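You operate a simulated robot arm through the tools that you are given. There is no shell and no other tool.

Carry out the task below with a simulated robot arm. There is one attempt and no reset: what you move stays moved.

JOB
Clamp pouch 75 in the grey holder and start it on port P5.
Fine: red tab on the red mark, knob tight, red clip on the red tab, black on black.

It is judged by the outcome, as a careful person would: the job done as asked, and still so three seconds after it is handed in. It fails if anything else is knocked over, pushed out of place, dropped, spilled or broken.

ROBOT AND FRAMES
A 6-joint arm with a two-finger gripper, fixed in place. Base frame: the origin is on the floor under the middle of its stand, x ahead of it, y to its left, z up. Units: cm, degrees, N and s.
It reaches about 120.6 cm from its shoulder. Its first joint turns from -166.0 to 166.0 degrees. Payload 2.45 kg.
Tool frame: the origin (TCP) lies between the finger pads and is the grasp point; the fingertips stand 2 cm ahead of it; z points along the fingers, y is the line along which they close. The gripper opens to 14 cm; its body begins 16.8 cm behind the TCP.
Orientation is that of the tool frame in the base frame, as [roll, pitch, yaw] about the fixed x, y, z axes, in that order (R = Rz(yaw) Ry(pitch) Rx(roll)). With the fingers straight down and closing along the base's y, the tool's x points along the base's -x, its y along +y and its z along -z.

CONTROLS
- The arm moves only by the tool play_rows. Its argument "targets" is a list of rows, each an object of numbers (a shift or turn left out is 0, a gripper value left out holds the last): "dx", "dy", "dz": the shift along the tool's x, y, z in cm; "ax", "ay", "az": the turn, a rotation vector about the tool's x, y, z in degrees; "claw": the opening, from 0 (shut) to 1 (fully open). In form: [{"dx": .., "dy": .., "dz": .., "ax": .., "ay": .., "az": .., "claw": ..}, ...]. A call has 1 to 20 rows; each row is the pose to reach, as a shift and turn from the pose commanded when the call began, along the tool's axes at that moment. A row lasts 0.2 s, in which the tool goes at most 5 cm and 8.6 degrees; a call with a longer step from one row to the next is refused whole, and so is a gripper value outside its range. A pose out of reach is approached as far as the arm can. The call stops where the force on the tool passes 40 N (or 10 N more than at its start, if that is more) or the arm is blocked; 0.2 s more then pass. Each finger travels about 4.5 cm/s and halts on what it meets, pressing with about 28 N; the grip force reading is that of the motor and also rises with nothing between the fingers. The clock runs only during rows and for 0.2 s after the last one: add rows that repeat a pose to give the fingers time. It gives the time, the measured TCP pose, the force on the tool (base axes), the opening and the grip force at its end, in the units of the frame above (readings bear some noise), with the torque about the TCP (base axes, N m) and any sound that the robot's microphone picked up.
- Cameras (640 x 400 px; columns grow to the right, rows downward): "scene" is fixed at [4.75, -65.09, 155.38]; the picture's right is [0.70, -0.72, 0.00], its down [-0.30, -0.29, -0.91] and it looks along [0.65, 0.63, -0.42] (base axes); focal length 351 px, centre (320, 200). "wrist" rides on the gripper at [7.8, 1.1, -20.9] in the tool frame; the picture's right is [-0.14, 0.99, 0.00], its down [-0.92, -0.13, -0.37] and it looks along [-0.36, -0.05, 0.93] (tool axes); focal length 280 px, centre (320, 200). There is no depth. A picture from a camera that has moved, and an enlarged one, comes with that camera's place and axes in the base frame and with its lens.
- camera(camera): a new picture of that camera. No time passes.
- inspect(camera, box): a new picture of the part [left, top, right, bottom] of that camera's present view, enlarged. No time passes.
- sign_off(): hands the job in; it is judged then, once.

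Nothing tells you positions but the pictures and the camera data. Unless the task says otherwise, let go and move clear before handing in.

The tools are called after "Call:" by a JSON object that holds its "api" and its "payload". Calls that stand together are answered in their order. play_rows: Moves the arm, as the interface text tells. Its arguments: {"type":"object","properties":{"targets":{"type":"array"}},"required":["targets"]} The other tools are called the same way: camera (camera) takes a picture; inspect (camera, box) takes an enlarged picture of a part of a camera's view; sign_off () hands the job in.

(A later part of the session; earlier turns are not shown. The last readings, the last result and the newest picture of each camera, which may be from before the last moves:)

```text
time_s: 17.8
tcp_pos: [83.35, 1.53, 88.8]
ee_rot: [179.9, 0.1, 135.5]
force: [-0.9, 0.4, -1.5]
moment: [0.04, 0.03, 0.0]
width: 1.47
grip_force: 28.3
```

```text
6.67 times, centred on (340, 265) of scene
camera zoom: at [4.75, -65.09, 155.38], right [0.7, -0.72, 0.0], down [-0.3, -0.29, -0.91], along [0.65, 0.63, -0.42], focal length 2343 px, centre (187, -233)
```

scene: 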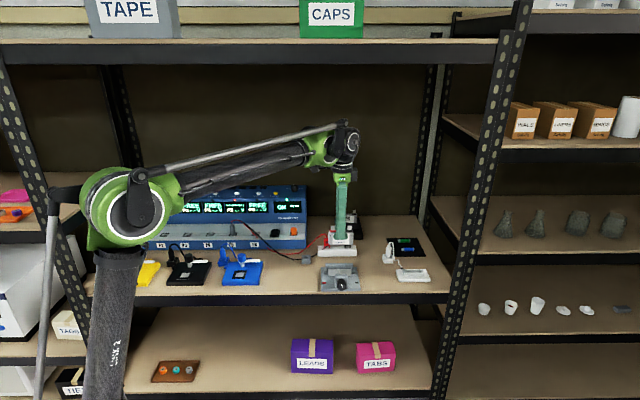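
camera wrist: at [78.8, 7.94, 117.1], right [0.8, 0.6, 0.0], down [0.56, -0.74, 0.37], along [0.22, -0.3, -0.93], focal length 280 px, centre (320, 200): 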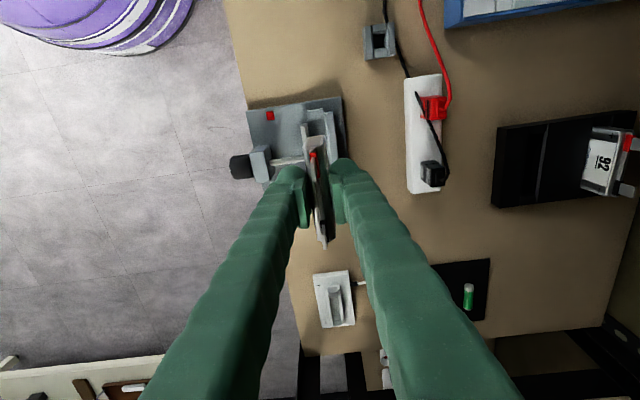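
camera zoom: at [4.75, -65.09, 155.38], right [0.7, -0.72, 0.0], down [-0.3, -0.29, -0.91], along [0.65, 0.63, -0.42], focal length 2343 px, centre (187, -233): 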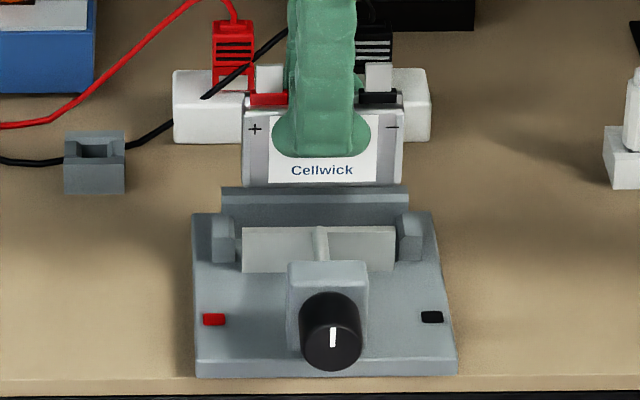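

Pouch sits just above the slot, well inside the posts left-right, and needs about 0.1 cm back. I'll ease it in slowly, watching the force.

Call:
{"api": "play_rows", "payload": {"targets": [{"dz": 0.3, "dy": 0.1, "dx": 0.05, "az": -0.4}, {"dz": 0.8, "dy": 0.1, "dx": 0.05, "az": -0.4}, {"dz": 1.3, "dy": 0.1, "dx": 0.05, "az": -0.4}, {"dz": 1.8, "dy": 0.1, "dx": 0.05, "az": -0.4}, {"dz": 2.3, "dy": 0.1, "dx": 0.05, "az": -0.4}, {"dz": 2.8, "dy": 0.1, "dx": 0.05, "az": -0.4}]}}

Call:
{"api": "inspect", "payload": {"camera": "wrist", "box": [270, 70, 370, 150]}}

Call:
{"api": "inspect", "payload": {"camera": "scene", "box": [315, 245, 365, 290]}}

```text
time_s: 19.2
tcp_pos: [83.59, 1.64, 86.17]
ee_rot: [179.9, 0.1, 135.9]
force: [0.5, -0.7, -0.7]
moment: [0.01, -0.02, 0.0]
width: 1.47
grip_force: 28.2
```

```text
5.00 times, centred on (320, 110) of wrist
camera zoom: at [78.7, 7.89, 107.07], right [0.79, 0.62, 0.0], down [0.57, -0.73, 0.37], along [0.23, -0.29, -0.93], focal length 1402 px, centre (320, 650)
```

zoom: 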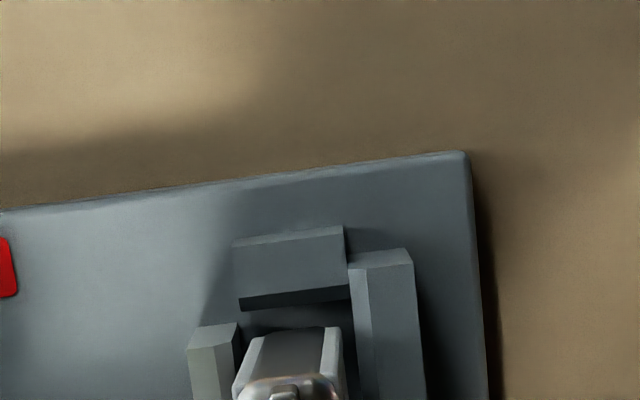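

```text
8.89 times, centred on (340, 268) of scene
camera zoom: at [4.75, -65.09, 155.38], right [0.7, -0.72, 0.0], down [-0.3, -0.29, -0.91], along [0.65, 0.63, -0.42], focal length 3124 px, centre (142, -400)
```

zoom: 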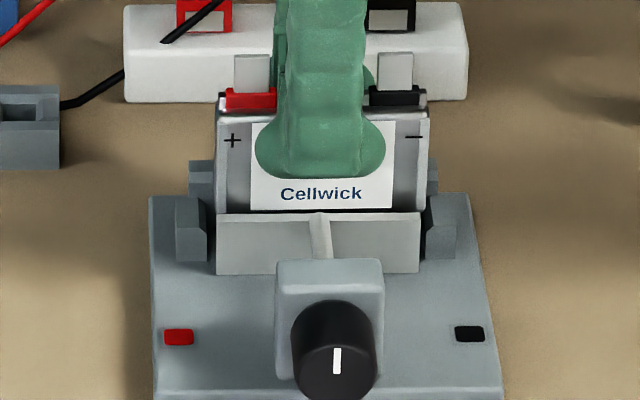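

The pouch is entering the slot without any contact force. I'll centre it a touch left and keep lowering.

Call:
{"api": "play_rows", "payload": {"targets": [{"dz": 0.2, "dx": 0.12}, {"dz": 0.5, "dx": 0.12}, {"dz": 0.8, "dx": 0.12}, {"dz": 1.0, "dx": 0.12}, {"dz": 1.2, "dx": 0.12}]}}

```text
time_s: 20.4
tcp_pos: [83.5, 1.85, 84.91]
ee_rot: [179.9, 0.0, 135.9]
force: [-0.1, 0.5, -1.8]
moment: [0.05, 0.0, -0.01]
width: 1.49
grip_force: 27.7
```

No contact yet at TCP z 84.9, so the floor should be within a few millimetres. I'll creep down in small steps.

Call:
{"api": "play_rows", "payload": {"targets": [{"dz": 0.1}, {"dz": 0.2}]}}

Call:
{"api": "inspect", "payload": {"camera": "scene", "box": [315, 245, 365, 290]}}

```text
time_s: 21.0
tcp_pos: [83.5, 1.8, 84.7]
ee_rot: [180.0, 0.2, 135.9]
force: [-0.9, -0.4, -2.5]
moment: [-0.01, -0.02, -0.01]
width: 1.47
grip_force: 27.8
```

```text
8.89 times, centred on (340, 268) of scene
camera zoom: at [4.75, -65.09, 155.38], right [0.7, -0.72, 0.0], down [-0.3, -0.29, -0.91], along [0.65, 0.63, -0.42], focal length 3124 px, centre (142, -400)
```

zoom: 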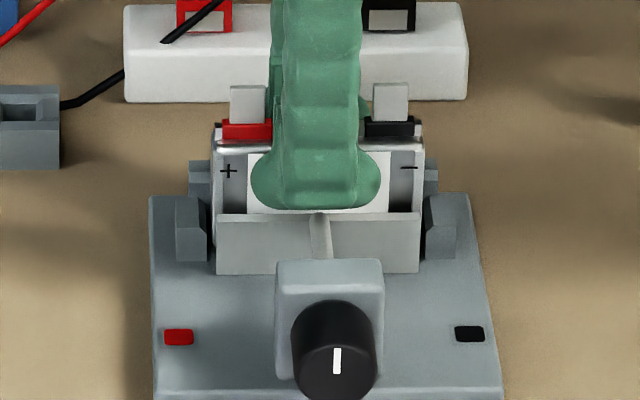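

Call:
{"api": "play_rows", "payload": {"targets": [{"dz": 0.1}, {"dz": 0.2}]}}

```text
time_s: 21.6
tcp_pos: [83.33, 1.79, 84.47]
ee_rot: [180.0, 0.1, 135.9]
force: [0.0, -0.3, -2.0]
moment: [-0.03, 0.02, 0.0]
width: 1.49
grip_force: 28.1
```

Call:
{"api": "play_rows", "payload": {"targets": [{"dz": 0.1}, {"dz": 0.2}, {"dz": 0.3}]}}

Call:
{"api": "inspect", "payload": {"camera": "wrist", "box": [260, 70, 380, 240]}}

Call:
{"api": "inspect", "payload": {"camera": "scene", "box": [315, 245, 365, 290]}}

```text
time_s: 22.4
tcp_pos: [83.46, 1.76, 84.24]
ee_rot: [179.9, 0.1, 135.8]
force: [5.1, 1.9, 18.7]
moment: [0.04, -0.09, 0.01]
width: 1.47
grip_force: 28.4
```

```text
2.35 times, centred on (320, 155) of wrist
camera zoom: at [78.57, 8.07, 105.18], right [0.79, 0.62, 0.0], down [0.57, -0.73, 0.37], along [0.23, -0.29, -0.93], focal length 660 px, centre (320, 306)
```

zoom: 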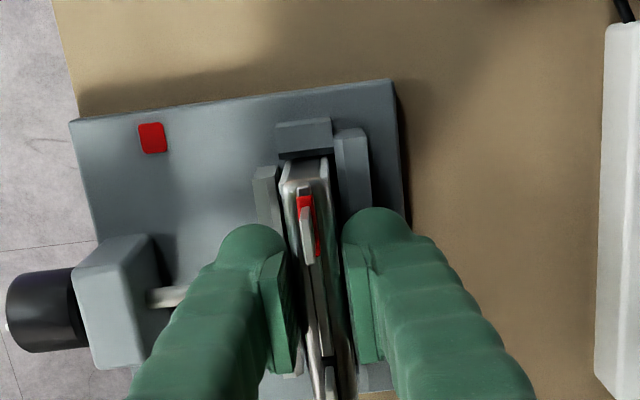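

```text
8.89 times, centred on (340, 268) of scene
camera zoom: at [4.75, -65.09, 155.38], right [0.7, -0.72, 0.0], down [-0.3, -0.29, -0.91], along [0.65, 0.63, -0.42], focal length 3124 px, centre (142, -400)
```

zoom: 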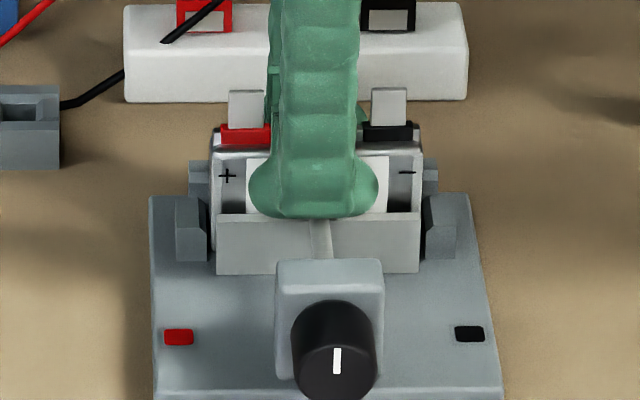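

Contact: 18.7 N upward means the pouch has bottomed in the slot, standing upright with the red tab on the red side. I'll ease the pressure, open just enough to clear, and lift away.

Call:
{"api": "play_rows", "payload": {"targets": [{"dz": -0.06}, {"dz": -0.08, "claw": 0.13}, {"dz": -0.08, "claw": 0.17}, {"dz": -0.08, "claw": 0.22}, {"dz": -0.08, "claw": 0.24}, {"dz": -0.08, "claw": 0.24}]}}

Call:
{"api": "inspect", "payload": {"camera": "scene", "box": [315, 245, 365, 290]}}

Call:
{"api": "inspect", "payload": {"camera": "wrist", "box": [260, 70, 380, 240]}}

```text
time_s: 23.8
tcp_pos: [83.41, 1.73, 84.23]
ee_rot: [-180.0, 0.0, 135.9]
force: [0.6, 0.2, -0.2]
moment: [0.0, -0.02, -0.01]
width: 3.35
grip_force: 0.1
```

```text
8.89 times, centred on (340, 268) of scene
camera zoom: at [4.75, -65.09, 155.38], right [0.7, -0.72, 0.0], down [-0.3, -0.29, -0.91], along [0.65, 0.63, -0.42], focal length 3124 px, centre (142, -400)
```

zoom: 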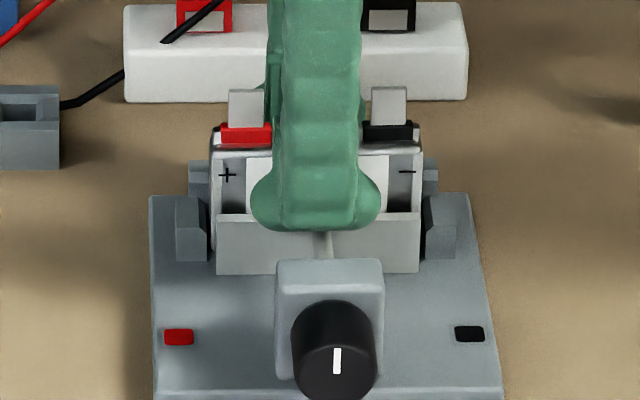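

```text
2.35 times, centred on (320, 155) of wrist
camera zoom: at [78.56, 8.05, 105.24], right [0.79, 0.62, 0.0], down [0.57, -0.73, 0.37], along [0.23, -0.29, -0.93], focal length 660 px, centre (320, 306)
```

zoom: 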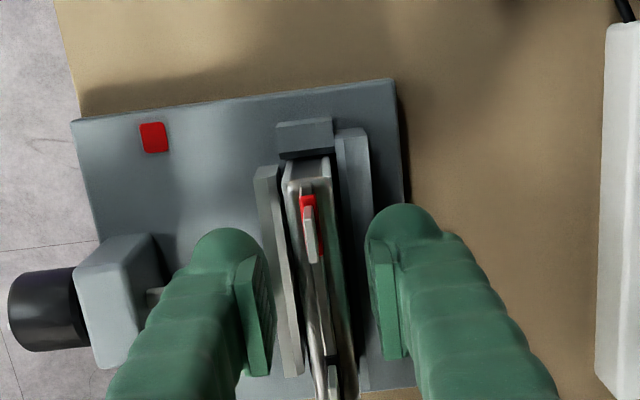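

The pouch stands freely in the slot. I'll raise straight up and look at it.

Call:
{"api": "play_rows", "payload": {"targets": [{"dz": -0.8}, {"dz": -2}, {"dz": -4}, {"dz": -7}, {"dz": -11}, {"dz": -15}, {"dz": -16}, {"dz": -16}]}}

Call:
{"api": "inspect", "payload": {"camera": "scene", "box": [315, 245, 365, 290]}}

Call:
{"api": "inspect", "payload": {"camera": "wrist", "box": [220, 80, 400, 240]}}

Call:
{"api": "camera", "payload": {"camera": "scene"}}

```text
time_s: 25.6
tcp_pos: [83.15, 1.99, 100.22]
ee_rot: [179.9, 0.0, 135.9]
force: [0.5, 1.0, -0.7]
moment: [-0.03, -0.01, 0.0]
width: 3.36
grip_force: 0.1
```

```text
8.89 times, centred on (340, 268) of scene
camera zoom: at [4.75, -65.09, 155.38], right [0.7, -0.72, 0.0], down [-0.3, -0.29, -0.91], along [0.65, 0.63, -0.42], focal length 3124 px, centre (142, -400)
```

zoom: 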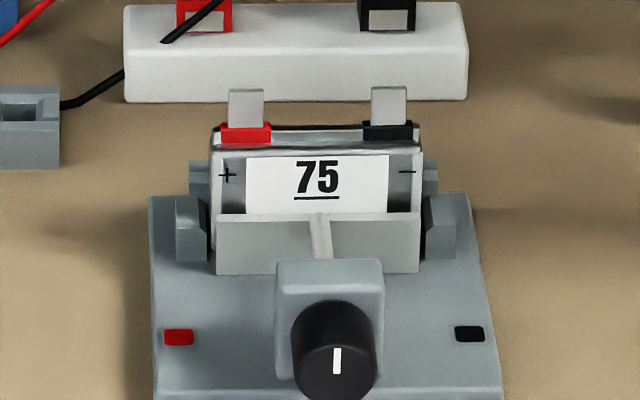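

```text
2.50 times, centred on (310, 160) of wrist
camera zoom: at [78.42, 8.1, 121.1], right [0.79, 0.62, 0.0], down [0.57, -0.73, 0.37], along [0.23, -0.29, -0.93], focal length 701 px, centre (345, 300)
```

zoom: 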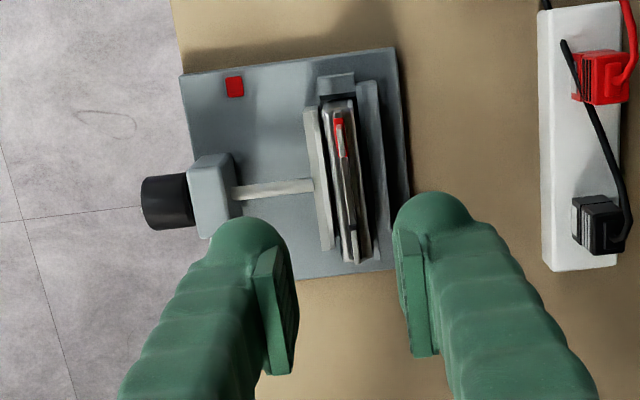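

```text
taken
```

scene: 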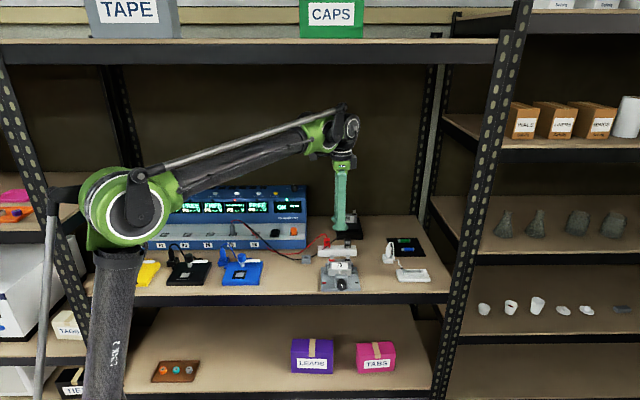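

Pouch 75 now stands in the slot, red tab on the red-mark side. Next is the knob: I'll back out in front of the shelf and tilt the gripper to point horizontally at the knob.

Call:
{"api": "play_rows", "payload": {"targets": [{"dy": -3, "claw": 0.24}, {"dy": -7}, {"dy": -11}, {"dy": -15}, {"dy": -19}, {"dy": -23}, {"dy": -25}, {"dy": -25}]}}

Call:
{"api": "play_rows", "payload": {"targets": [{"ax": -8}, {"ax": -16}, {"ax": -24}, {"ax": -32}, {"ax": -40}, {"ax": -48}, {"ax": -56}, {"ax": -64}, {"ax": -72}, {"ax": -80}, {"ax": -86}, {"ax": -90}, {"ax": -90}]}}

Call:
{"api": "camera", "payload": {"camera": "scene"}}

Call:
{"api": "camera", "payload": {"camera": "wrist"}}

```text
time_s: 27.4
tcp_pos: [65.64, -16.16, 99.96]
ee_rot: [180.0, 0.1, 135.9]
force: [0.2, -0.5, 0.4]
moment: [-0.03, 0.02, -0.01]
width: 3.34
grip_force: 0.1
```

```text
time_s: 30.2
tcp_pos: [66.04, -16.15, 100.22]
ee_rot: [89.9, 0.1, 135.9]
force: [-0.5, 0.2, -0.8]
moment: [0.01, -0.01, 0.0]
width: 3.39
grip_force: 0.0
```

```text
taken
```

scene: 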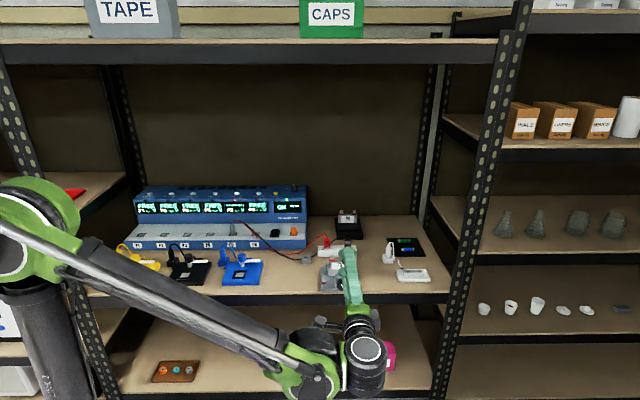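

```text
taken
camera wrist: at [45.84, -25.64, 101.32], right [0.1, -0.1, 0.99], down [0.4, -0.91, -0.13], along [0.91, 0.41, -0.05], focal length 280 px, centre (320, 200)
```

wrist: 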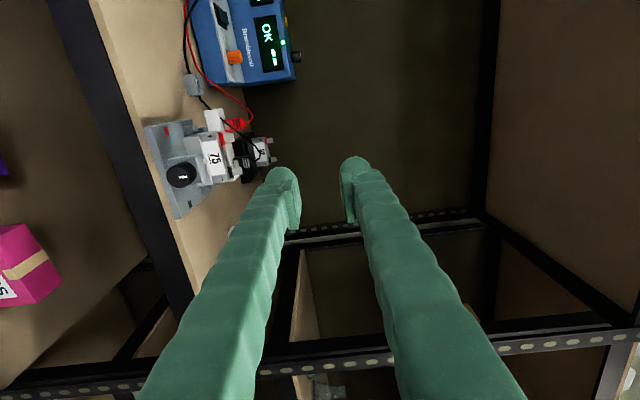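

The gripper now points horizontally into the shelf and I can see the knob's face. I'll zoom on it to measure its centre and indicator.

Call:
{"api": "inspect", "payload": {"camera": "wrist", "box": [130, 100, 290, 230]}}

Call:
{"api": "inspect", "payload": {"camera": "scene", "box": [300, 230, 400, 330]}}

```text
3.08 times, centred on (210, 165) of wrist
camera zoom: at [45.84, -25.64, 101.32], right [0.1, -0.1, 0.99], down [0.4, -0.91, -0.13], along [0.91, 0.41, -0.05], focal length 863 px, centre (658, 308)
```

zoom: 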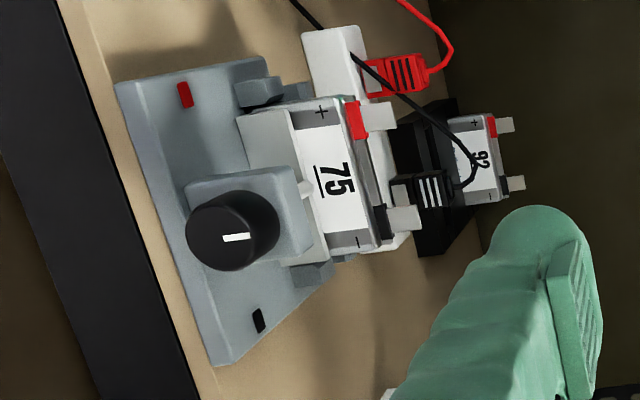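

```text
4.00 times, centred on (350, 280) of scene
camera zoom: at [4.75, -65.09, 155.38], right [0.7, -0.72, 0.0], down [-0.3, -0.29, -0.91], along [0.65, 0.63, -0.42], focal length 1406 px, centre (200, -120)
```

zoom: 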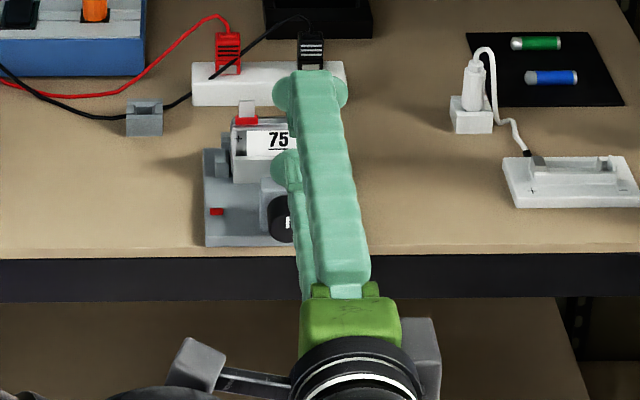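

Knob centre works out at about F 49.6, R 57.05, z 82, indicator pointing up. I'll lower the gripper to knob height, staying in front of it.

Call:
{"api": "play_rows", "payload": {"targets": [{"dy": -3.7, "dz": 1, "dx": 0.1, "ay": -0.6, "claw": 0.4}, {"dy": -7.4, "dz": 2.2, "dx": 0.2, "ay": -1.25}, {"dy": -11.1, "dz": 3.5, "dx": 0.3, "ay": -1.25}, {"dy": -14.8, "dz": 5, "dx": 0.3, "ay": -1.25}, {"dy": -18.2, "dz": 6, "dx": 0.3, "ay": -1.25}, {"dy": -18.2, "dz": 6, "dx": 0.3, "ay": -1.25}]}}

Call:
{"api": "camera", "payload": {"camera": "scene"}}

Call:
{"api": "camera", "payload": {"camera": "wrist"}}

```text
time_s: 31.6
tcp_pos: [70.3, -11.67, 82.08]
ee_rot: [89.9, 0.1, 134.5]
force: [-0.4, 0.8, 0.3]
moment: [-0.01, -0.02, 0.0]
width: 5.62
grip_force: 0.1
```

```text
taken
```

scene: 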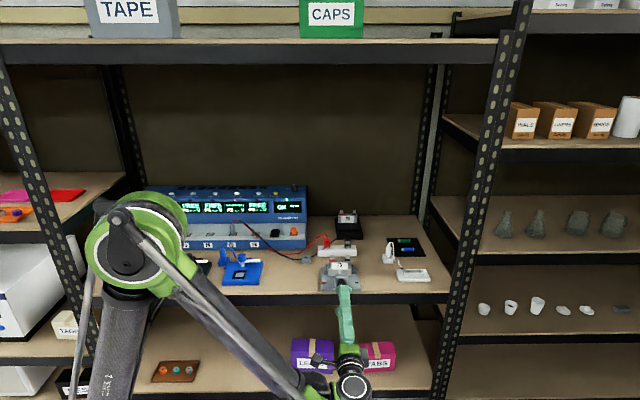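

```text
taken
camera wrist: at [49.94, -20.81, 83.21], right [0.1, -0.1, 0.99], down [0.38, -0.91, -0.13], along [0.92, 0.39, -0.05], focal length 280 px, centre (320, 200)
```

wrist: 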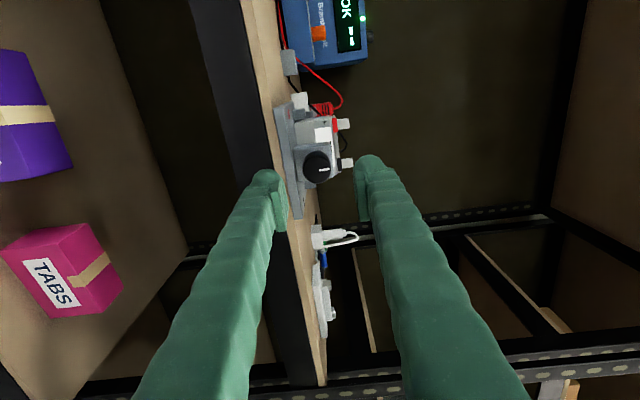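

Call:
{"api": "play_rows", "payload": {"targets": [{"az": -8.5}, {"az": -17}, {"az": -25.5}, {"az": -34}, {"az": -42.5}, {"az": -51}, {"az": -59.5}, {"az": -68}, {"az": -76.5}, {"az": -85}, {"az": -90}, {"az": -90}]}}

Call:
{"api": "camera", "payload": {"camera": "wrist"}}

Call:
{"api": "camera", "payload": {"camera": "scene"}}

```text
time_s: 34.2
tcp_pos: [70.05, -11.57, 82.06]
ee_rot: [-66.7, 89.8, -22.0]
force: [0.1, -0.6, -0.3]
moment: [0.0, -0.01, -0.01]
width: 5.59
grip_force: 0.1
```

```text
taken
camera wrist: at [54.5, -25.54, 74.21], right [-0.7, 0.71, 0.14], down [-0.17, -0.35, 0.92], along [0.7, 0.62, 0.37], focal length 280 px, centre (320, 200)
```

wrist: 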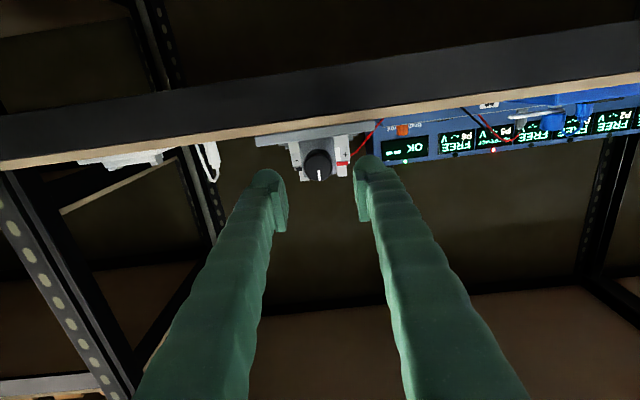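

```text
taken
```

scene: 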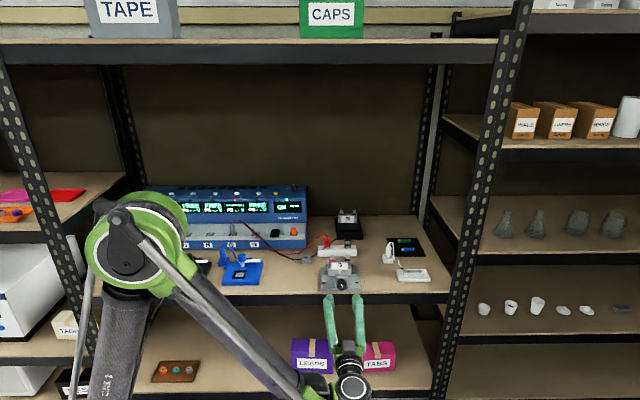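

Rolling works freely so far. I'll test how much further back the wrist can roll, so that one grip gives the most clockwise turn.

Call:
{"api": "play_rows", "payload": {"targets": [{"az": -8.5}, {"az": -17}, {"az": -25.5}, {"az": -34}, {"az": -42.5}, {"az": -51}, {"az": -59.5}, {"az": -68}, {"az": -76.5}, {"az": -85}, {"az": -90}, {"az": -90}]}}

Call:
{"api": "camera", "payload": {"camera": "wrist"}}

```text
time_s: 36.8
tcp_pos: [70.07, -11.61, 81.98]
ee_rot: [-90.3, 7.5, -45.4]
force: [0.0, -0.5, 0.2]
moment: [-0.01, 0.0, 0.0]
width: 5.6
grip_force: 0.0
out of reach, approached as far as the arm can: row 11, 12
```

```text
taken
camera wrist: at [60.52, -31.67, 80.08], right [-0.19, 0.19, -0.96], down [-0.89, 0.38, 0.25], along [0.41, 0.91, 0.09], focal length 280 px, centre (320, 200)
```

wrist: 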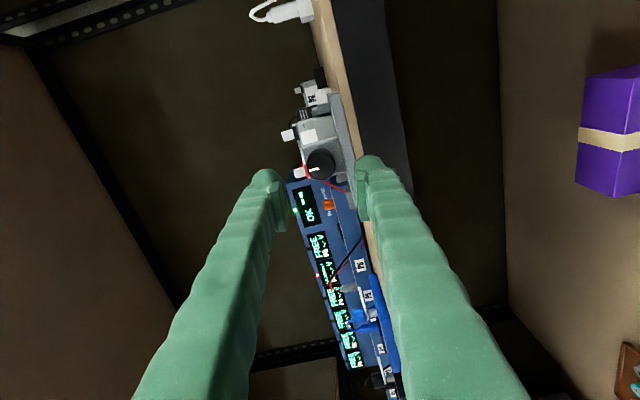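

The wrist can roll back to about −172° from neutral, giving roughly 330° of travel. I'll zoom to check the gripper axis against the knob before advancing.

Call:
{"api": "inspect", "payload": {"camera": "wrist", "box": [260, 80, 400, 220]}}

Call:
{"api": "inspect", "payload": {"camera": "scene", "box": [300, 250, 380, 330]}}

```text
2.86 times, centred on (330, 150) of wrist
camera zoom: at [60.52, -31.67, 80.08], right [-0.19, 0.19, -0.96], down [-0.89, 0.38, 0.25], along [0.41, 0.91, 0.09], focal length 801 px, centre (291, 343)
```

zoom: 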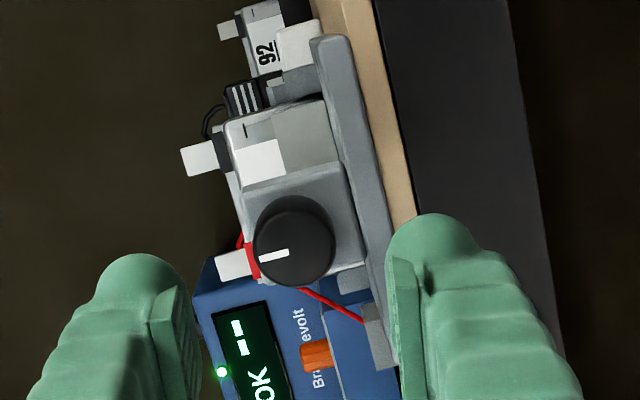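

```text
5.00 times, centred on (340, 290) of scene
camera zoom: at [4.75, -65.09, 155.38], right [0.7, -0.72, 0.0], down [-0.3, -0.29, -0.91], along [0.65, 0.63, -0.42], focal length 1757 px, centre (220, -250)
```

zoom: 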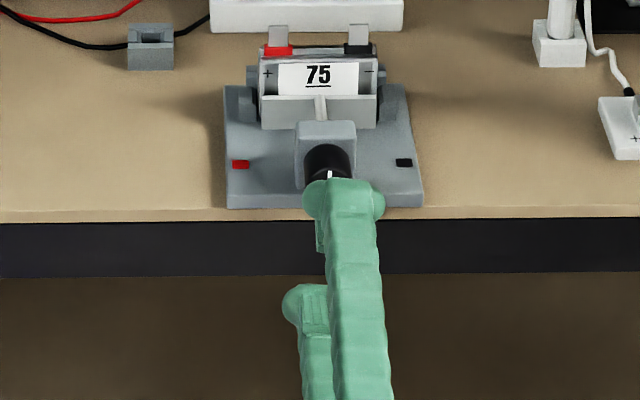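

The gripper axis is aligned with the knob to within a millimetre or so. I'll advance so the fingertips straddle the knob but stop short of the plate's front edge.

Call:
{"api": "play_rows", "payload": {"targets": [{"dz": 1.5}, {"dz": 3}, {"dz": 4.5}, {"dz": 5.5}, {"dz": 6.3}, {"dz": 7.0}, {"dz": 7.0}]}}

Call:
{"api": "camera", "payload": {"camera": "wrist"}}

Call:
{"api": "inspect", "payload": {"camera": "scene", "box": [310, 250, 370, 310]}}

```text
time_s: 38.4
tcp_pos: [75.08, -6.87, 82.01]
ee_rot: [-90.3, 7.5, -45.4]
force: [0.0, 0.4, 0.4]
moment: [-0.03, -0.01, 0.0]
width: 5.61
grip_force: 0.0
```

```text
taken
camera wrist: at [65.44, -26.95, 80.01], right [-0.19, 0.19, -0.96], down [-0.89, 0.38, 0.25], along [0.41, 0.91, 0.09], focal length 280 px, centre (320, 200)
```

wrist: 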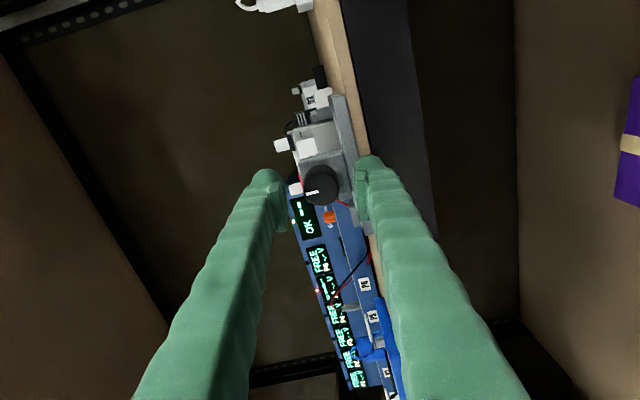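

```text
6.67 times, centred on (340, 280) of scene
camera zoom: at [4.75, -65.09, 155.38], right [0.7, -0.72, 0.0], down [-0.3, -0.29, -0.91], along [0.65, 0.63, -0.42], focal length 2343 px, centre (187, -333)
```

zoom: 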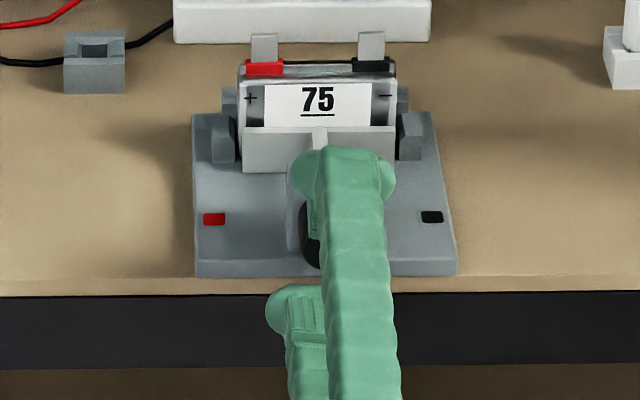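

The fingers bracket the knob above and below, clear of the plate. I'll close on it.

Call:
{"api": "play_rows", "payload": {"targets": [{"claw": 0.3}, {"claw": 0.2}, {"claw": 0.1}, {"claw": 0.1}, {"claw": 0.1}]}}

Call:
{"api": "inspect", "payload": {"camera": "wrist", "box": [240, 90, 400, 240]}}

Call:
{"api": "inspect", "payload": {"camera": "scene", "box": [310, 250, 370, 310]}}

```text
time_s: 39.6
tcp_pos: [75.01, -6.82, 81.85]
ee_rot: [-90.4, 7.5, -45.4]
force: [-10.1, 1.0, -33.1]
moment: [-0.17, 0.31, 0.01]
width: 2.93
grip_force: 45.0
```

```text
2.67 times, centred on (320, 165) of wrist
camera zoom: at [65.44, -26.94, 79.93], right [-0.19, 0.18, -0.96], down [-0.89, 0.38, 0.25], along [0.41, 0.91, 0.09], focal length 748 px, centre (320, 293)
```

zoom: 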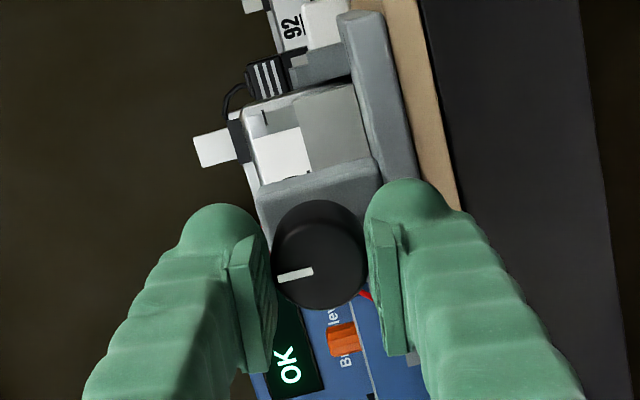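

```text
6.67 times, centred on (340, 280) of scene
camera zoom: at [4.75, -65.09, 155.38], right [0.7, -0.72, 0.0], down [-0.3, -0.29, -0.91], along [0.65, 0.63, -0.42], focal length 2343 px, centre (187, -333)
```

zoom: 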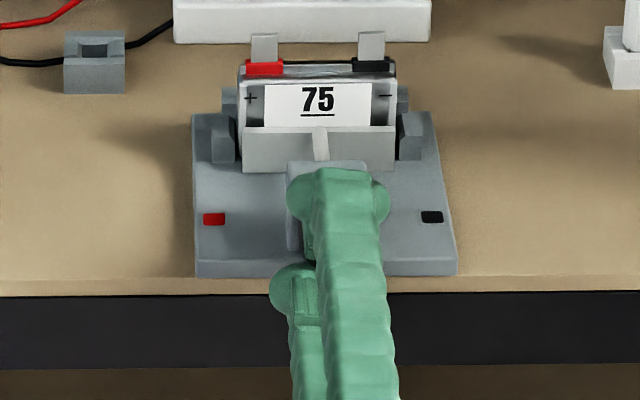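

The grip is on the knob, but a −33 N side load shows the tool sits slightly above the knob's axis. I'll relax the command down a little to balance it.

Call:
{"api": "play_rows", "payload": {"targets": [{"dy": 0.1}, {"dy": 0.2}, {"dy": 0.2}]}}

```text
time_s: 40.4
tcp_pos: [74.97, -6.88, 81.81]
ee_rot: [-90.3, 7.5, -45.5]
force: [-21.8, -11.4, -25.2]
moment: [-0.1, 0.35, -0.04]
width: 2.98
grip_force: 44.9
```

Balance improved vertically but an axial push appeared. I'll open, reposition slightly lower and further back, and close again.

Call:
{"api": "play_rows", "payload": {"targets": [{"claw": 0.3}, {"claw": 0.34}, {"claw": 0.34}]}}

Call:
{"api": "play_rows", "payload": {"targets": [{"dy": 0.05, "dz": -0.2}, {"dy": 0.05, "dz": -0.2, "claw": 0.25}, {"dy": 0.05, "dz": -0.2, "claw": 0.21}, {"dy": 0.05, "dz": -0.2, "claw": 0.15}, {"dy": 0.05, "dz": -0.2, "claw": 0.1}, {"dy": 0.05, "dz": -0.2, "claw": 0.1}]}}

Call:
{"api": "inspect", "payload": {"camera": "wrist", "box": [240, 90, 400, 240]}}

```text
time_s: 41.2
tcp_pos: [75.01, -6.68, 81.75]
ee_rot: [-90.4, 7.5, -45.4]
force: [0.2, -0.3, 0.7]
moment: [0.01, 0.02, -0.01]
width: 4.75
grip_force: 0.1
```

```text
time_s: 42.6
tcp_pos: [74.85, -6.86, 81.78]
ee_rot: [-90.2, 7.5, -45.4]
force: [4.9, -0.3, 11.6]
moment: [0.02, -0.12, -0.01]
width: 2.96
grip_force: 45.1
```

```text
2.67 times, centred on (320, 165) of wrist
camera zoom: at [65.39, -26.92, 79.86], right [-0.19, 0.19, -0.96], down [-0.89, 0.38, 0.25], along [0.41, 0.91, 0.09], focal length 748 px, centre (320, 293)
```

zoom: 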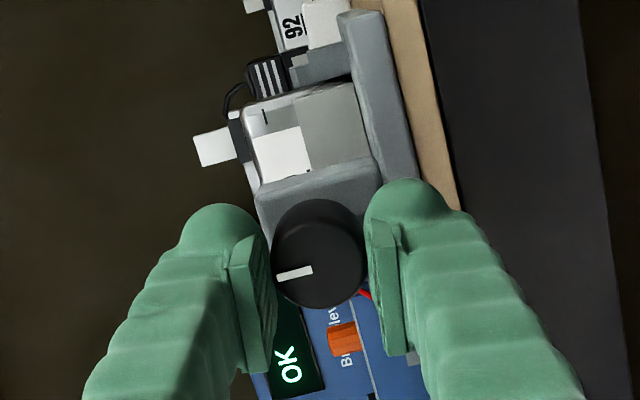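

Now the load is small and balanced. I'll turn clockwise (seen from the front) by 40° and check the effect on the jaw.

Call:
{"api": "play_rows", "payload": {"targets": [{"az": 5}, {"az": 10}, {"az": 16}, {"az": 22}, {"az": 28}, {"az": 34}, {"az": 40}]}}

Call:
{"api": "inspect", "payload": {"camera": "wrist", "box": [240, 90, 400, 240]}}

Call:
{"api": "inspect", "payload": {"camera": "scene", "box": [310, 250, 370, 310]}}

```text
time_s: 43.6
tcp_pos: [74.81, -6.82, 81.91]
ee_rot: [-90.3, 27.7, -45.4]
force: [0.7, 2.3, 9.1]
moment: [0.06, -0.08, 0.03]
width: 2.93
grip_force: 45.4
stopped in row 4: the force on the tool passed its limit at 42 N (the readings are from after the stop); the commanded pose is now the measured one
```

```text
2.67 times, centred on (320, 165) of wrist
camera zoom: at [64.55, -26.08, 77.38], right [-0.41, 0.41, -0.81], down [-0.79, 0.28, 0.54], along [0.45, 0.87, 0.21], focal length 748 px, centre (320, 293)
```

zoom: 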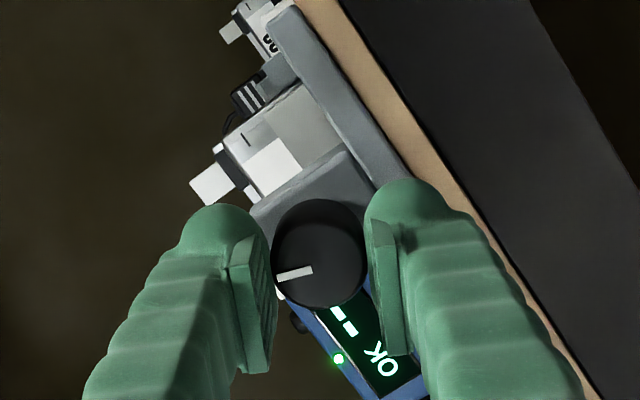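

```text
6.67 times, centred on (340, 280) of scene
camera zoom: at [4.75, -65.09, 155.38], right [0.7, -0.72, 0.0], down [-0.3, -0.29, -0.91], along [0.65, 0.63, -0.42], focal length 2343 px, centre (187, -333)
```

zoom: 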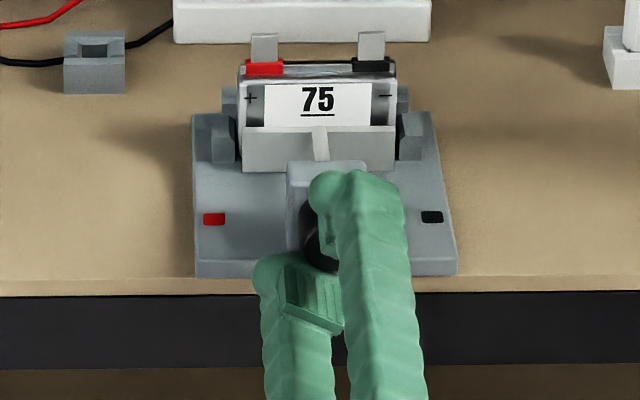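

The knob turned with the gripper about 20°, then a side load stopped the move, so the gripper axis is a little off the knob's axis. I'll continue with a small step and read the force direction.

Call:
{"api": "play_rows", "payload": {"targets": [{"az": 4}, {"az": 8}, {"az": 11}]}}

```text
time_s: 44.4
tcp_pos: [74.94, -6.97, 81.86]
ee_rot: [-90.1, 38.8, -45.6]
force: [8.1, -0.3, 14.7]
moment: [-0.02, 0.02, -0.19]
width: 2.95
grip_force: 44.9
```

Call:
{"api": "play_rows", "payload": {"targets": [{"az": 4, "dy": -0.04}, {"az": 8, "dy": -0.08}, {"az": 12, "dy": -0.08}, {"az": 16, "dy": -0.08}, {"az": 20, "dy": -0.08}]}}

Call:
{"api": "inspect", "payload": {"camera": "wrist", "box": [240, 90, 400, 240]}}

Call:
{"api": "inspect", "payload": {"camera": "scene", "box": [310, 250, 370, 310]}}

```text
time_s: 45.6
tcp_pos: [75.03, -6.84, 81.91]
ee_rot: [-90.4, 58.8, -45.8]
force: [1.9, -4.3, 11.5]
moment: [0.01, -0.06, -0.07]
width: 2.92
grip_force: 44.4
```

```text
2.67 times, centred on (320, 165) of wrist
camera zoom: at [62.28, -23.78, 74.82], right [-0.65, 0.65, -0.39], down [-0.52, 0.0, 0.86], along [0.56, 0.76, 0.34], focal length 748 px, centre (320, 293)
```

zoom: 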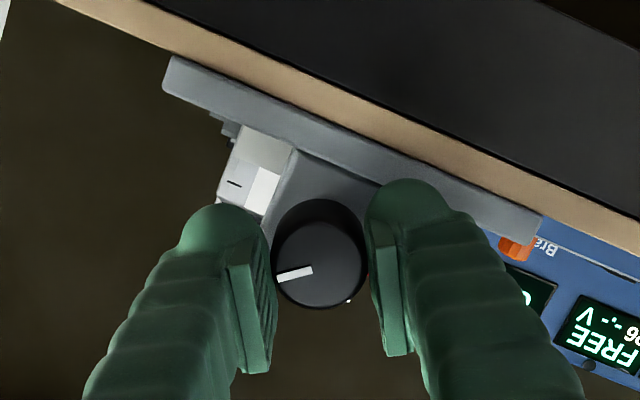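

```text
6.67 times, centred on (340, 280) of scene
camera zoom: at [4.75, -65.09, 155.38], right [0.7, -0.72, 0.0], down [-0.3, -0.29, -0.91], along [0.65, 0.63, -0.42], focal length 2343 px, centre (187, -333)
```

zoom: 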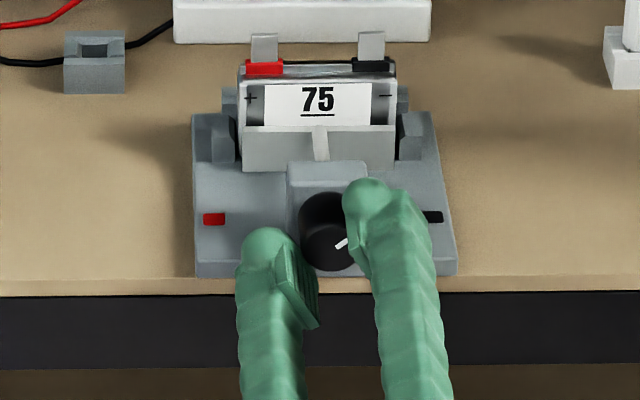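

The knob is turning clockwise cleanly (indicator now at about 2 o'clock) with little torque. I'll keep turning.

Call:
{"api": "play_rows", "payload": {"targets": [{"az": 5}, {"az": 10}, {"az": 15}, {"az": 20}, {"az": 25}, {"az": 30}, {"az": 35}, {"az": 40}]}}

Call:
{"api": "inspect", "payload": {"camera": "scene", "box": [310, 250, 370, 310]}}

```text
time_s: 46.5
tcp_pos: [75.04, -6.91, 81.99]
ee_rot: [-90.2, 76.7, -45.8]
force: [-1.8, -3.5, 7.9]
moment: [0.03, -0.03, 0.04]
width: 2.91
grip_force: 45.2
stopped in row 4: the force on the tool passed its limit at 41 N (the readings are from after the stop); the commanded pose is now the measured one
```

```text
6.67 times, centred on (340, 280) of scene
camera zoom: at [4.75, -65.09, 155.38], right [0.7, -0.72, 0.0], down [-0.3, -0.29, -0.91], along [0.65, 0.63, -0.42], focal length 2343 px, centre (187, -333)
```

zoom: 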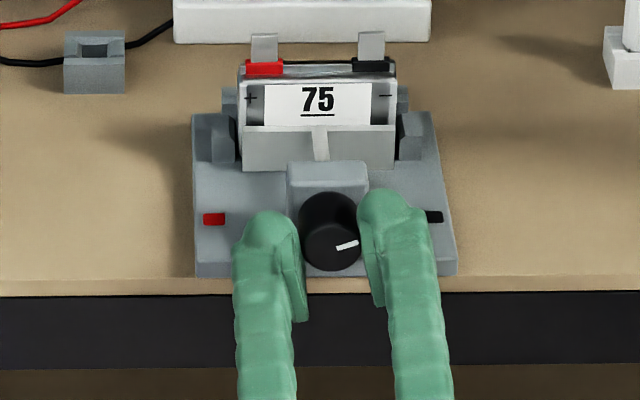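

Call:
{"api": "play_rows", "payload": {"targets": [{"az": 3, "dx": -0.05}, {"az": 7, "dx": -0.06}, {"az": 11, "dx": -0.06}, {"az": 15, "dx": -0.06}, {"az": 19, "dx": -0.06}, {"az": 23, "dx": -0.06}, {"az": 27, "dx": -0.06}]}}

```text
time_s: 48.1
tcp_pos: [75.11, -6.99, 82.01]
ee_rot: [90.3, 76.2, 134.7]
force: [9.8, -11.8, 3.8]
moment: [-0.12, 0.06, -0.11]
width: 2.93
grip_force: 45.1
```

Call:
{"api": "play_rows", "payload": {"targets": [{"az": 3, "dy": -0.05, "dx": -0.01}, {"az": 7, "dy": -0.08, "dx": -0.02}, {"az": 11, "dy": -0.08, "dx": -0.02}, {"az": 15, "dy": -0.08, "dx": -0.02}, {"az": 19, "dy": -0.08, "dx": -0.02}, {"az": 23, "dy": -0.08, "dx": -0.02}, {"az": 27, "dy": -0.08, "dx": -0.02}, {"az": 31, "dy": -0.08, "dx": -0.02}]}}

Call:
{"api": "inspect", "payload": {"camera": "scene", "box": [310, 250, 370, 310]}}

```text
time_s: 50.0
tcp_pos: [75.13, -7.04, 81.96]
ee_rot: [90.2, 45.2, 134.6]
force: [15.9, -17.3, 1.3]
moment: [-0.11, 0.06, -0.04]
width: 2.93
grip_force: 45.1
```

```text
6.67 times, centred on (340, 280) of scene
camera zoom: at [4.75, -65.09, 155.38], right [0.7, -0.72, 0.0], down [-0.3, -0.29, -0.91], along [0.65, 0.63, -0.42], focal length 2343 px, centre (187, -333)
```

zoom: 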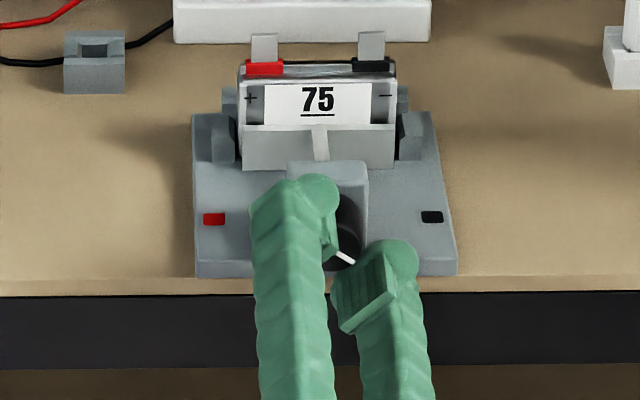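

The jaw has crept toward the pouch as the knob turned, so this direction tightens. I'll shift slightly right to relieve the side load and keep turning.

Call:
{"api": "play_rows", "payload": {"targets": [{"az": 2, "dy": -0.05, "dx": -0.05}, {"az": 6, "dy": -0.085, "dx": -0.085}, {"az": 10, "dy": -0.085, "dx": -0.085}, {"az": 14, "dy": -0.085, "dx": -0.085}, {"az": 18, "dy": -0.085, "dx": -0.085}, {"az": 22, "dy": -0.085, "dx": -0.085}, {"az": 26, "dy": -0.085, "dx": -0.085}, {"az": 30, "dy": -0.085, "dx": -0.085}]}}

```text
time_s: 51.4
tcp_pos: [75.21, -7.03, 81.93]
ee_rot: [90.3, 24.2, 134.6]
force: [-5.2, -8.6, -9.7]
moment: [-0.18, 0.09, 0.08]
width: 2.94
grip_force: 45.2
stopped in row 6: the force on the tool passed its limit at 41 N (the readings are from after the stop); the commanded pose is now the measured one
```

Call:
{"api": "play_rows", "payload": {"targets": [{"az": 2, "dy": -0.05, "dx": 0.02, "dz": -0.05}, {"az": 5, "dy": -0.055, "dx": 0.025, "dz": -0.05}, {"az": 9, "dy": -0.055, "dx": 0.025, "dz": -0.05}, {"az": 13, "dy": -0.055, "dx": 0.025, "dz": -0.05}, {"az": 17, "dy": -0.055, "dx": 0.025, "dz": -0.05}, {"az": 21, "dy": -0.055, "dx": 0.025, "dz": -0.05}, {"az": 25, "dy": -0.055, "dx": 0.025, "dz": -0.05}]}}

Call:
{"api": "inspect", "payload": {"camera": "wrist", "box": [240, 90, 400, 240]}}

Call:
{"api": "inspect", "payload": {"camera": "scene", "box": [310, 250, 370, 310]}}

```text
time_s: 53.0
tcp_pos: [75.19, -7.07, 81.85]
ee_rot: [90.2, -0.8, 134.5]
force: [14.4, -3.4, -2.5]
moment: [-0.03, 0.04, -0.07]
width: 2.93
grip_force: 45.0
```

```text
2.67 times, centred on (320, 165) of wrist
camera zoom: at [54.82, -16.16, 83.1], right [0.11, -0.11, 0.99], down [0.38, -0.91, -0.14], along [0.92, 0.39, -0.06], focal length 748 px, centre (320, 293)
```

zoom: 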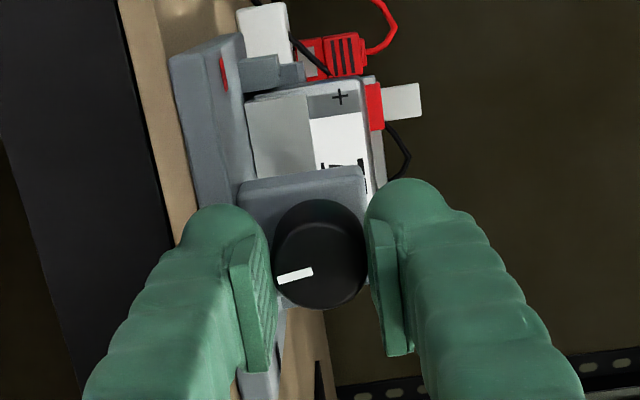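

```text
6.67 times, centred on (340, 280) of scene
camera zoom: at [4.75, -65.09, 155.38], right [0.7, -0.72, 0.0], down [-0.3, -0.29, -0.91], along [0.65, 0.63, -0.42], focal length 2343 px, centre (187, -333)
```

zoom: 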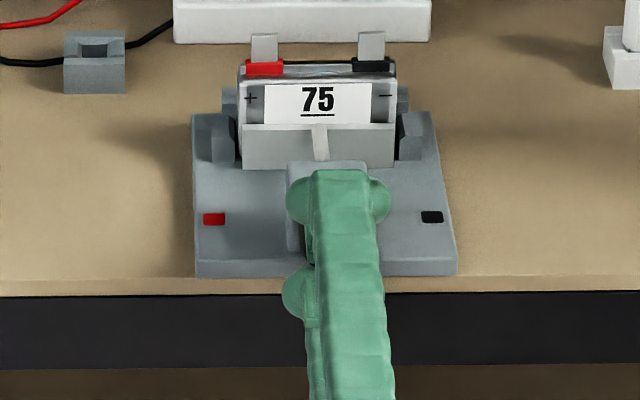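

Half a turn done without slipping; the jaw is closing in. Continuing clockwise.

Call:
{"api": "play_rows", "payload": {"targets": [{"az": 2, "dx": -0.05}, {"az": 6, "dx": -0.06}, {"az": 10, "dx": -0.06}, {"az": 14, "dx": -0.06}, {"az": 18, "dx": -0.06}, {"az": 22, "dx": -0.06}, {"az": 26, "dx": -0.06}, {"az": 30, "dx": -0.06}]}}

```text
time_s: 54.8
tcp_pos: [75.15, -7.04, 81.87]
ee_rot: [90.4, -30.6, 134.2]
force: [0.3, -2.9, -12.0]
moment: [-0.12, 0.11, -0.07]
width: 2.94
grip_force: 44.5
stopped in row 8: the force on the tool passed its limit at 41 N (the readings are from after the stop); the commanded pose is now the measured one
```

Call:
{"api": "play_rows", "payload": {"targets": [{"az": 2, "dx": -0.02, "dy": -0.04}, {"az": 5, "dx": -0.025, "dy": -0.045}, {"az": 8, "dx": -0.025, "dy": -0.045}, {"az": 12, "dx": -0.025, "dy": -0.045}, {"az": 16, "dx": -0.025, "dy": -0.045}, {"az": 20, "dx": -0.025, "dy": -0.045}, {"az": 24, "dx": -0.025, "dy": -0.045}]}}

```text
time_s: 56.4
tcp_pos: [75.14, -7.09, 81.69]
ee_rot: [90.6, -54.7, 134.1]
force: [2.3, 2.0, -19.2]
moment: [-0.28, 0.27, -0.13]
width: 2.92
grip_force: 44.9
```

Call:
{"api": "play_rows", "payload": {"targets": [{"az": 2, "dx": -0.05, "dy": -0.04}, {"az": 5, "dx": -0.065, "dy": -0.046}, {"az": 8, "dx": -0.065, "dy": -0.046}, {"az": 12, "dx": -0.065, "dy": -0.046}, {"az": 16, "dx": -0.065, "dy": -0.046}, {"az": 20, "dx": -0.065, "dy": -0.046}, {"az": 24, "dx": -0.065, "dy": -0.046}]}}

Call:
{"api": "inspect", "payload": {"camera": "scene", "box": [310, 250, 370, 310]}}

Call:
{"api": "inspect", "payload": {"camera": "wrist", "box": [240, 90, 400, 240]}}

```text
time_s: 58.0
tcp_pos: [75.03, -7.06, 81.69]
ee_rot: [91.7, -78.6, 132.9]
force: [16.7, 10.1, -4.4]
moment: [0.04, -0.05, 0.01]
width: 2.94
grip_force: 44.9
```

```text
6.67 times, centred on (340, 280) of scene
camera zoom: at [4.75, -65.09, 155.38], right [0.7, -0.72, 0.0], down [-0.3, -0.29, -0.91], along [0.65, 0.63, -0.42], focal length 2343 px, centre (187, -333)
```

zoom: 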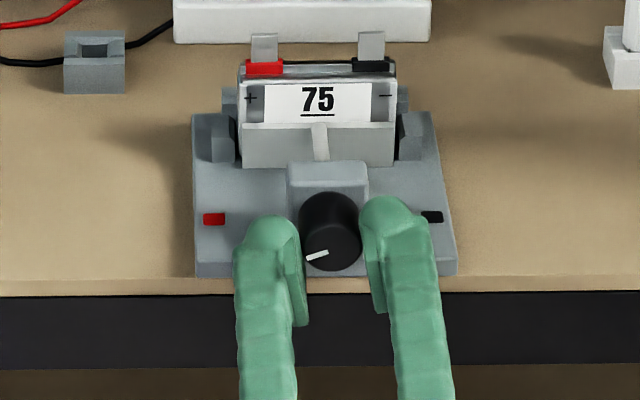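

```text
2.67 times, centred on (320, 165) of wrist
camera zoom: at [59.89, -21.27, 89.7], right [0.7, -0.71, 0.06], down [-0.23, -0.3, -0.93], along [0.68, 0.63, -0.37], focal length 748 px, centre (320, 293)
```

zoom: 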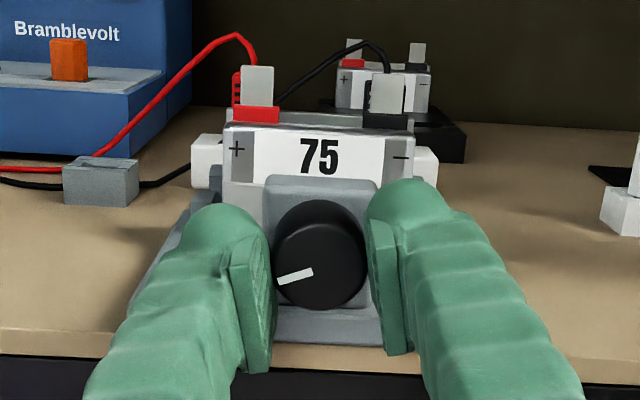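

About 250° turned; the jaw is nearly against the pouch. I'll continue, letting the tool follow forward slightly.

Call:
{"api": "play_rows", "payload": {"targets": [{"az": 2, "dz": 0.05}, {"az": 5, "dz": 0.08}, {"az": 8, "dz": 0.08}, {"az": 12, "dz": 0.08}, {"az": 16, "dz": 0.08}, {"az": 20, "dz": 0.08}, {"az": 24, "dz": 0.08}, {"az": 28, "dz": 0.08}]}}

```text
time_s: 59.8
tcp_pos: [75.1, -6.9, 81.81]
ee_rot: [-91.0, -73.4, -44.5]
force: [-32.8, -1.2, -19.6]
moment: [-0.25, 0.24, 0.39]
width: 2.94
grip_force: 45.3
```

Call:
{"api": "play_rows", "payload": {"targets": [{"az": 0, "dx": -0.1, "dy": -0.07, "dz": -0.1}, {"az": 3, "dx": -0.1, "dy": -0.07, "dz": -0.1}, {"az": 7, "dx": -0.1, "dy": -0.07, "dz": -0.1}, {"az": 11, "dx": -0.1, "dy": -0.07, "dz": -0.1}, {"az": 15, "dx": -0.1, "dy": -0.07, "dz": -0.1}, {"az": 19, "dx": -0.1, "dy": -0.07, "dz": -0.1}, {"az": 23, "dx": -0.1, "dy": -0.07, "dz": -0.1}]}}

Call:
{"api": "inspect", "payload": {"camera": "scene", "box": [310, 250, 370, 310]}}

```text
time_s: 61.4
tcp_pos: [75.02, -6.84, 81.72]
ee_rot: [-90.3, -50.3, -45.2]
force: [-8.3, 5.1, -6.6]
moment: [-0.04, 0.11, 0.21]
width: 2.94
grip_force: 44.7
```

```text
6.67 times, centred on (340, 280) of scene
camera zoom: at [4.75, -65.09, 155.38], right [0.7, -0.72, 0.0], down [-0.3, -0.29, -0.91], along [0.65, 0.63, -0.42], focal length 2343 px, centre (187, -333)
```

zoom: 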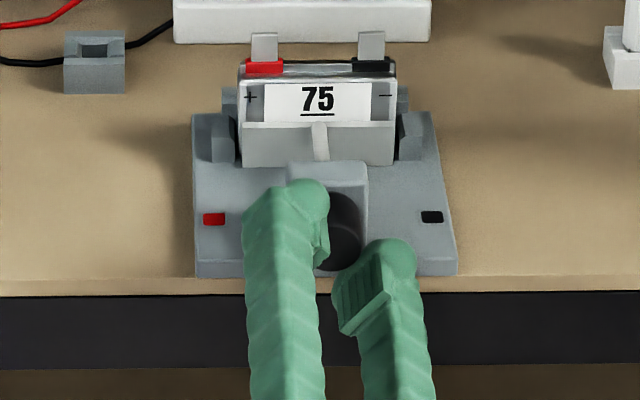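

Call:
{"api": "play_rows", "payload": {"targets": [{"az": 4}, {"az": 8}, {"az": 12}, {"az": 16}, {"az": 20}, {"az": 24}, {"az": 28}]}}

Call:
{"api": "inspect", "payload": {"camera": "scene", "box": [310, 250, 370, 310]}}

Call:
{"api": "inspect", "payload": {"camera": "wrist", "box": [240, 90, 400, 240]}}

```text
time_s: 62.8
tcp_pos: [74.98, -6.83, 81.81]
ee_rot: [-90.1, -27.2, -45.4]
force: [4.9, 11.6, 12.1]
moment: [0.1, -0.15, 0.1]
width: 2.95
grip_force: 45.1
stopped in row 7: the force on the tool passed its limit at 42 N (the readings are from after the stop); the commanded pose is now the measured one
```

```text
6.67 times, centred on (340, 280) of scene
camera zoom: at [4.75, -65.09, 155.38], right [0.7, -0.72, 0.0], down [-0.3, -0.29, -0.91], along [0.65, 0.63, -0.42], focal length 2343 px, centre (187, -333)
```

zoom: 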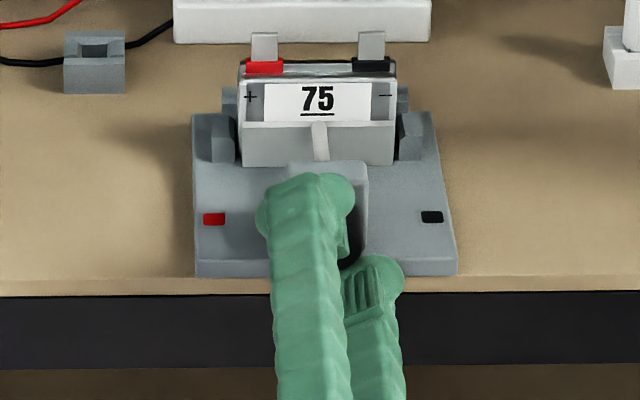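

```text
2.67 times, centred on (320, 165) of wrist
camera zoom: at [65.35, -26.85, 84.4], right [0.23, -0.24, -0.94], down [-0.88, 0.37, -0.31], along [0.42, 0.9, -0.12], focal length 748 px, centre (320, 293)
```

zoom: 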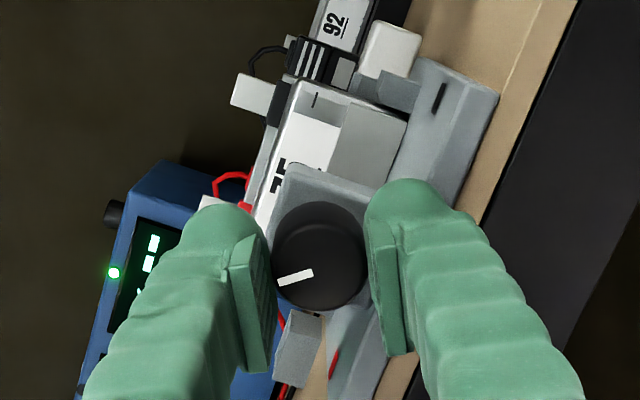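

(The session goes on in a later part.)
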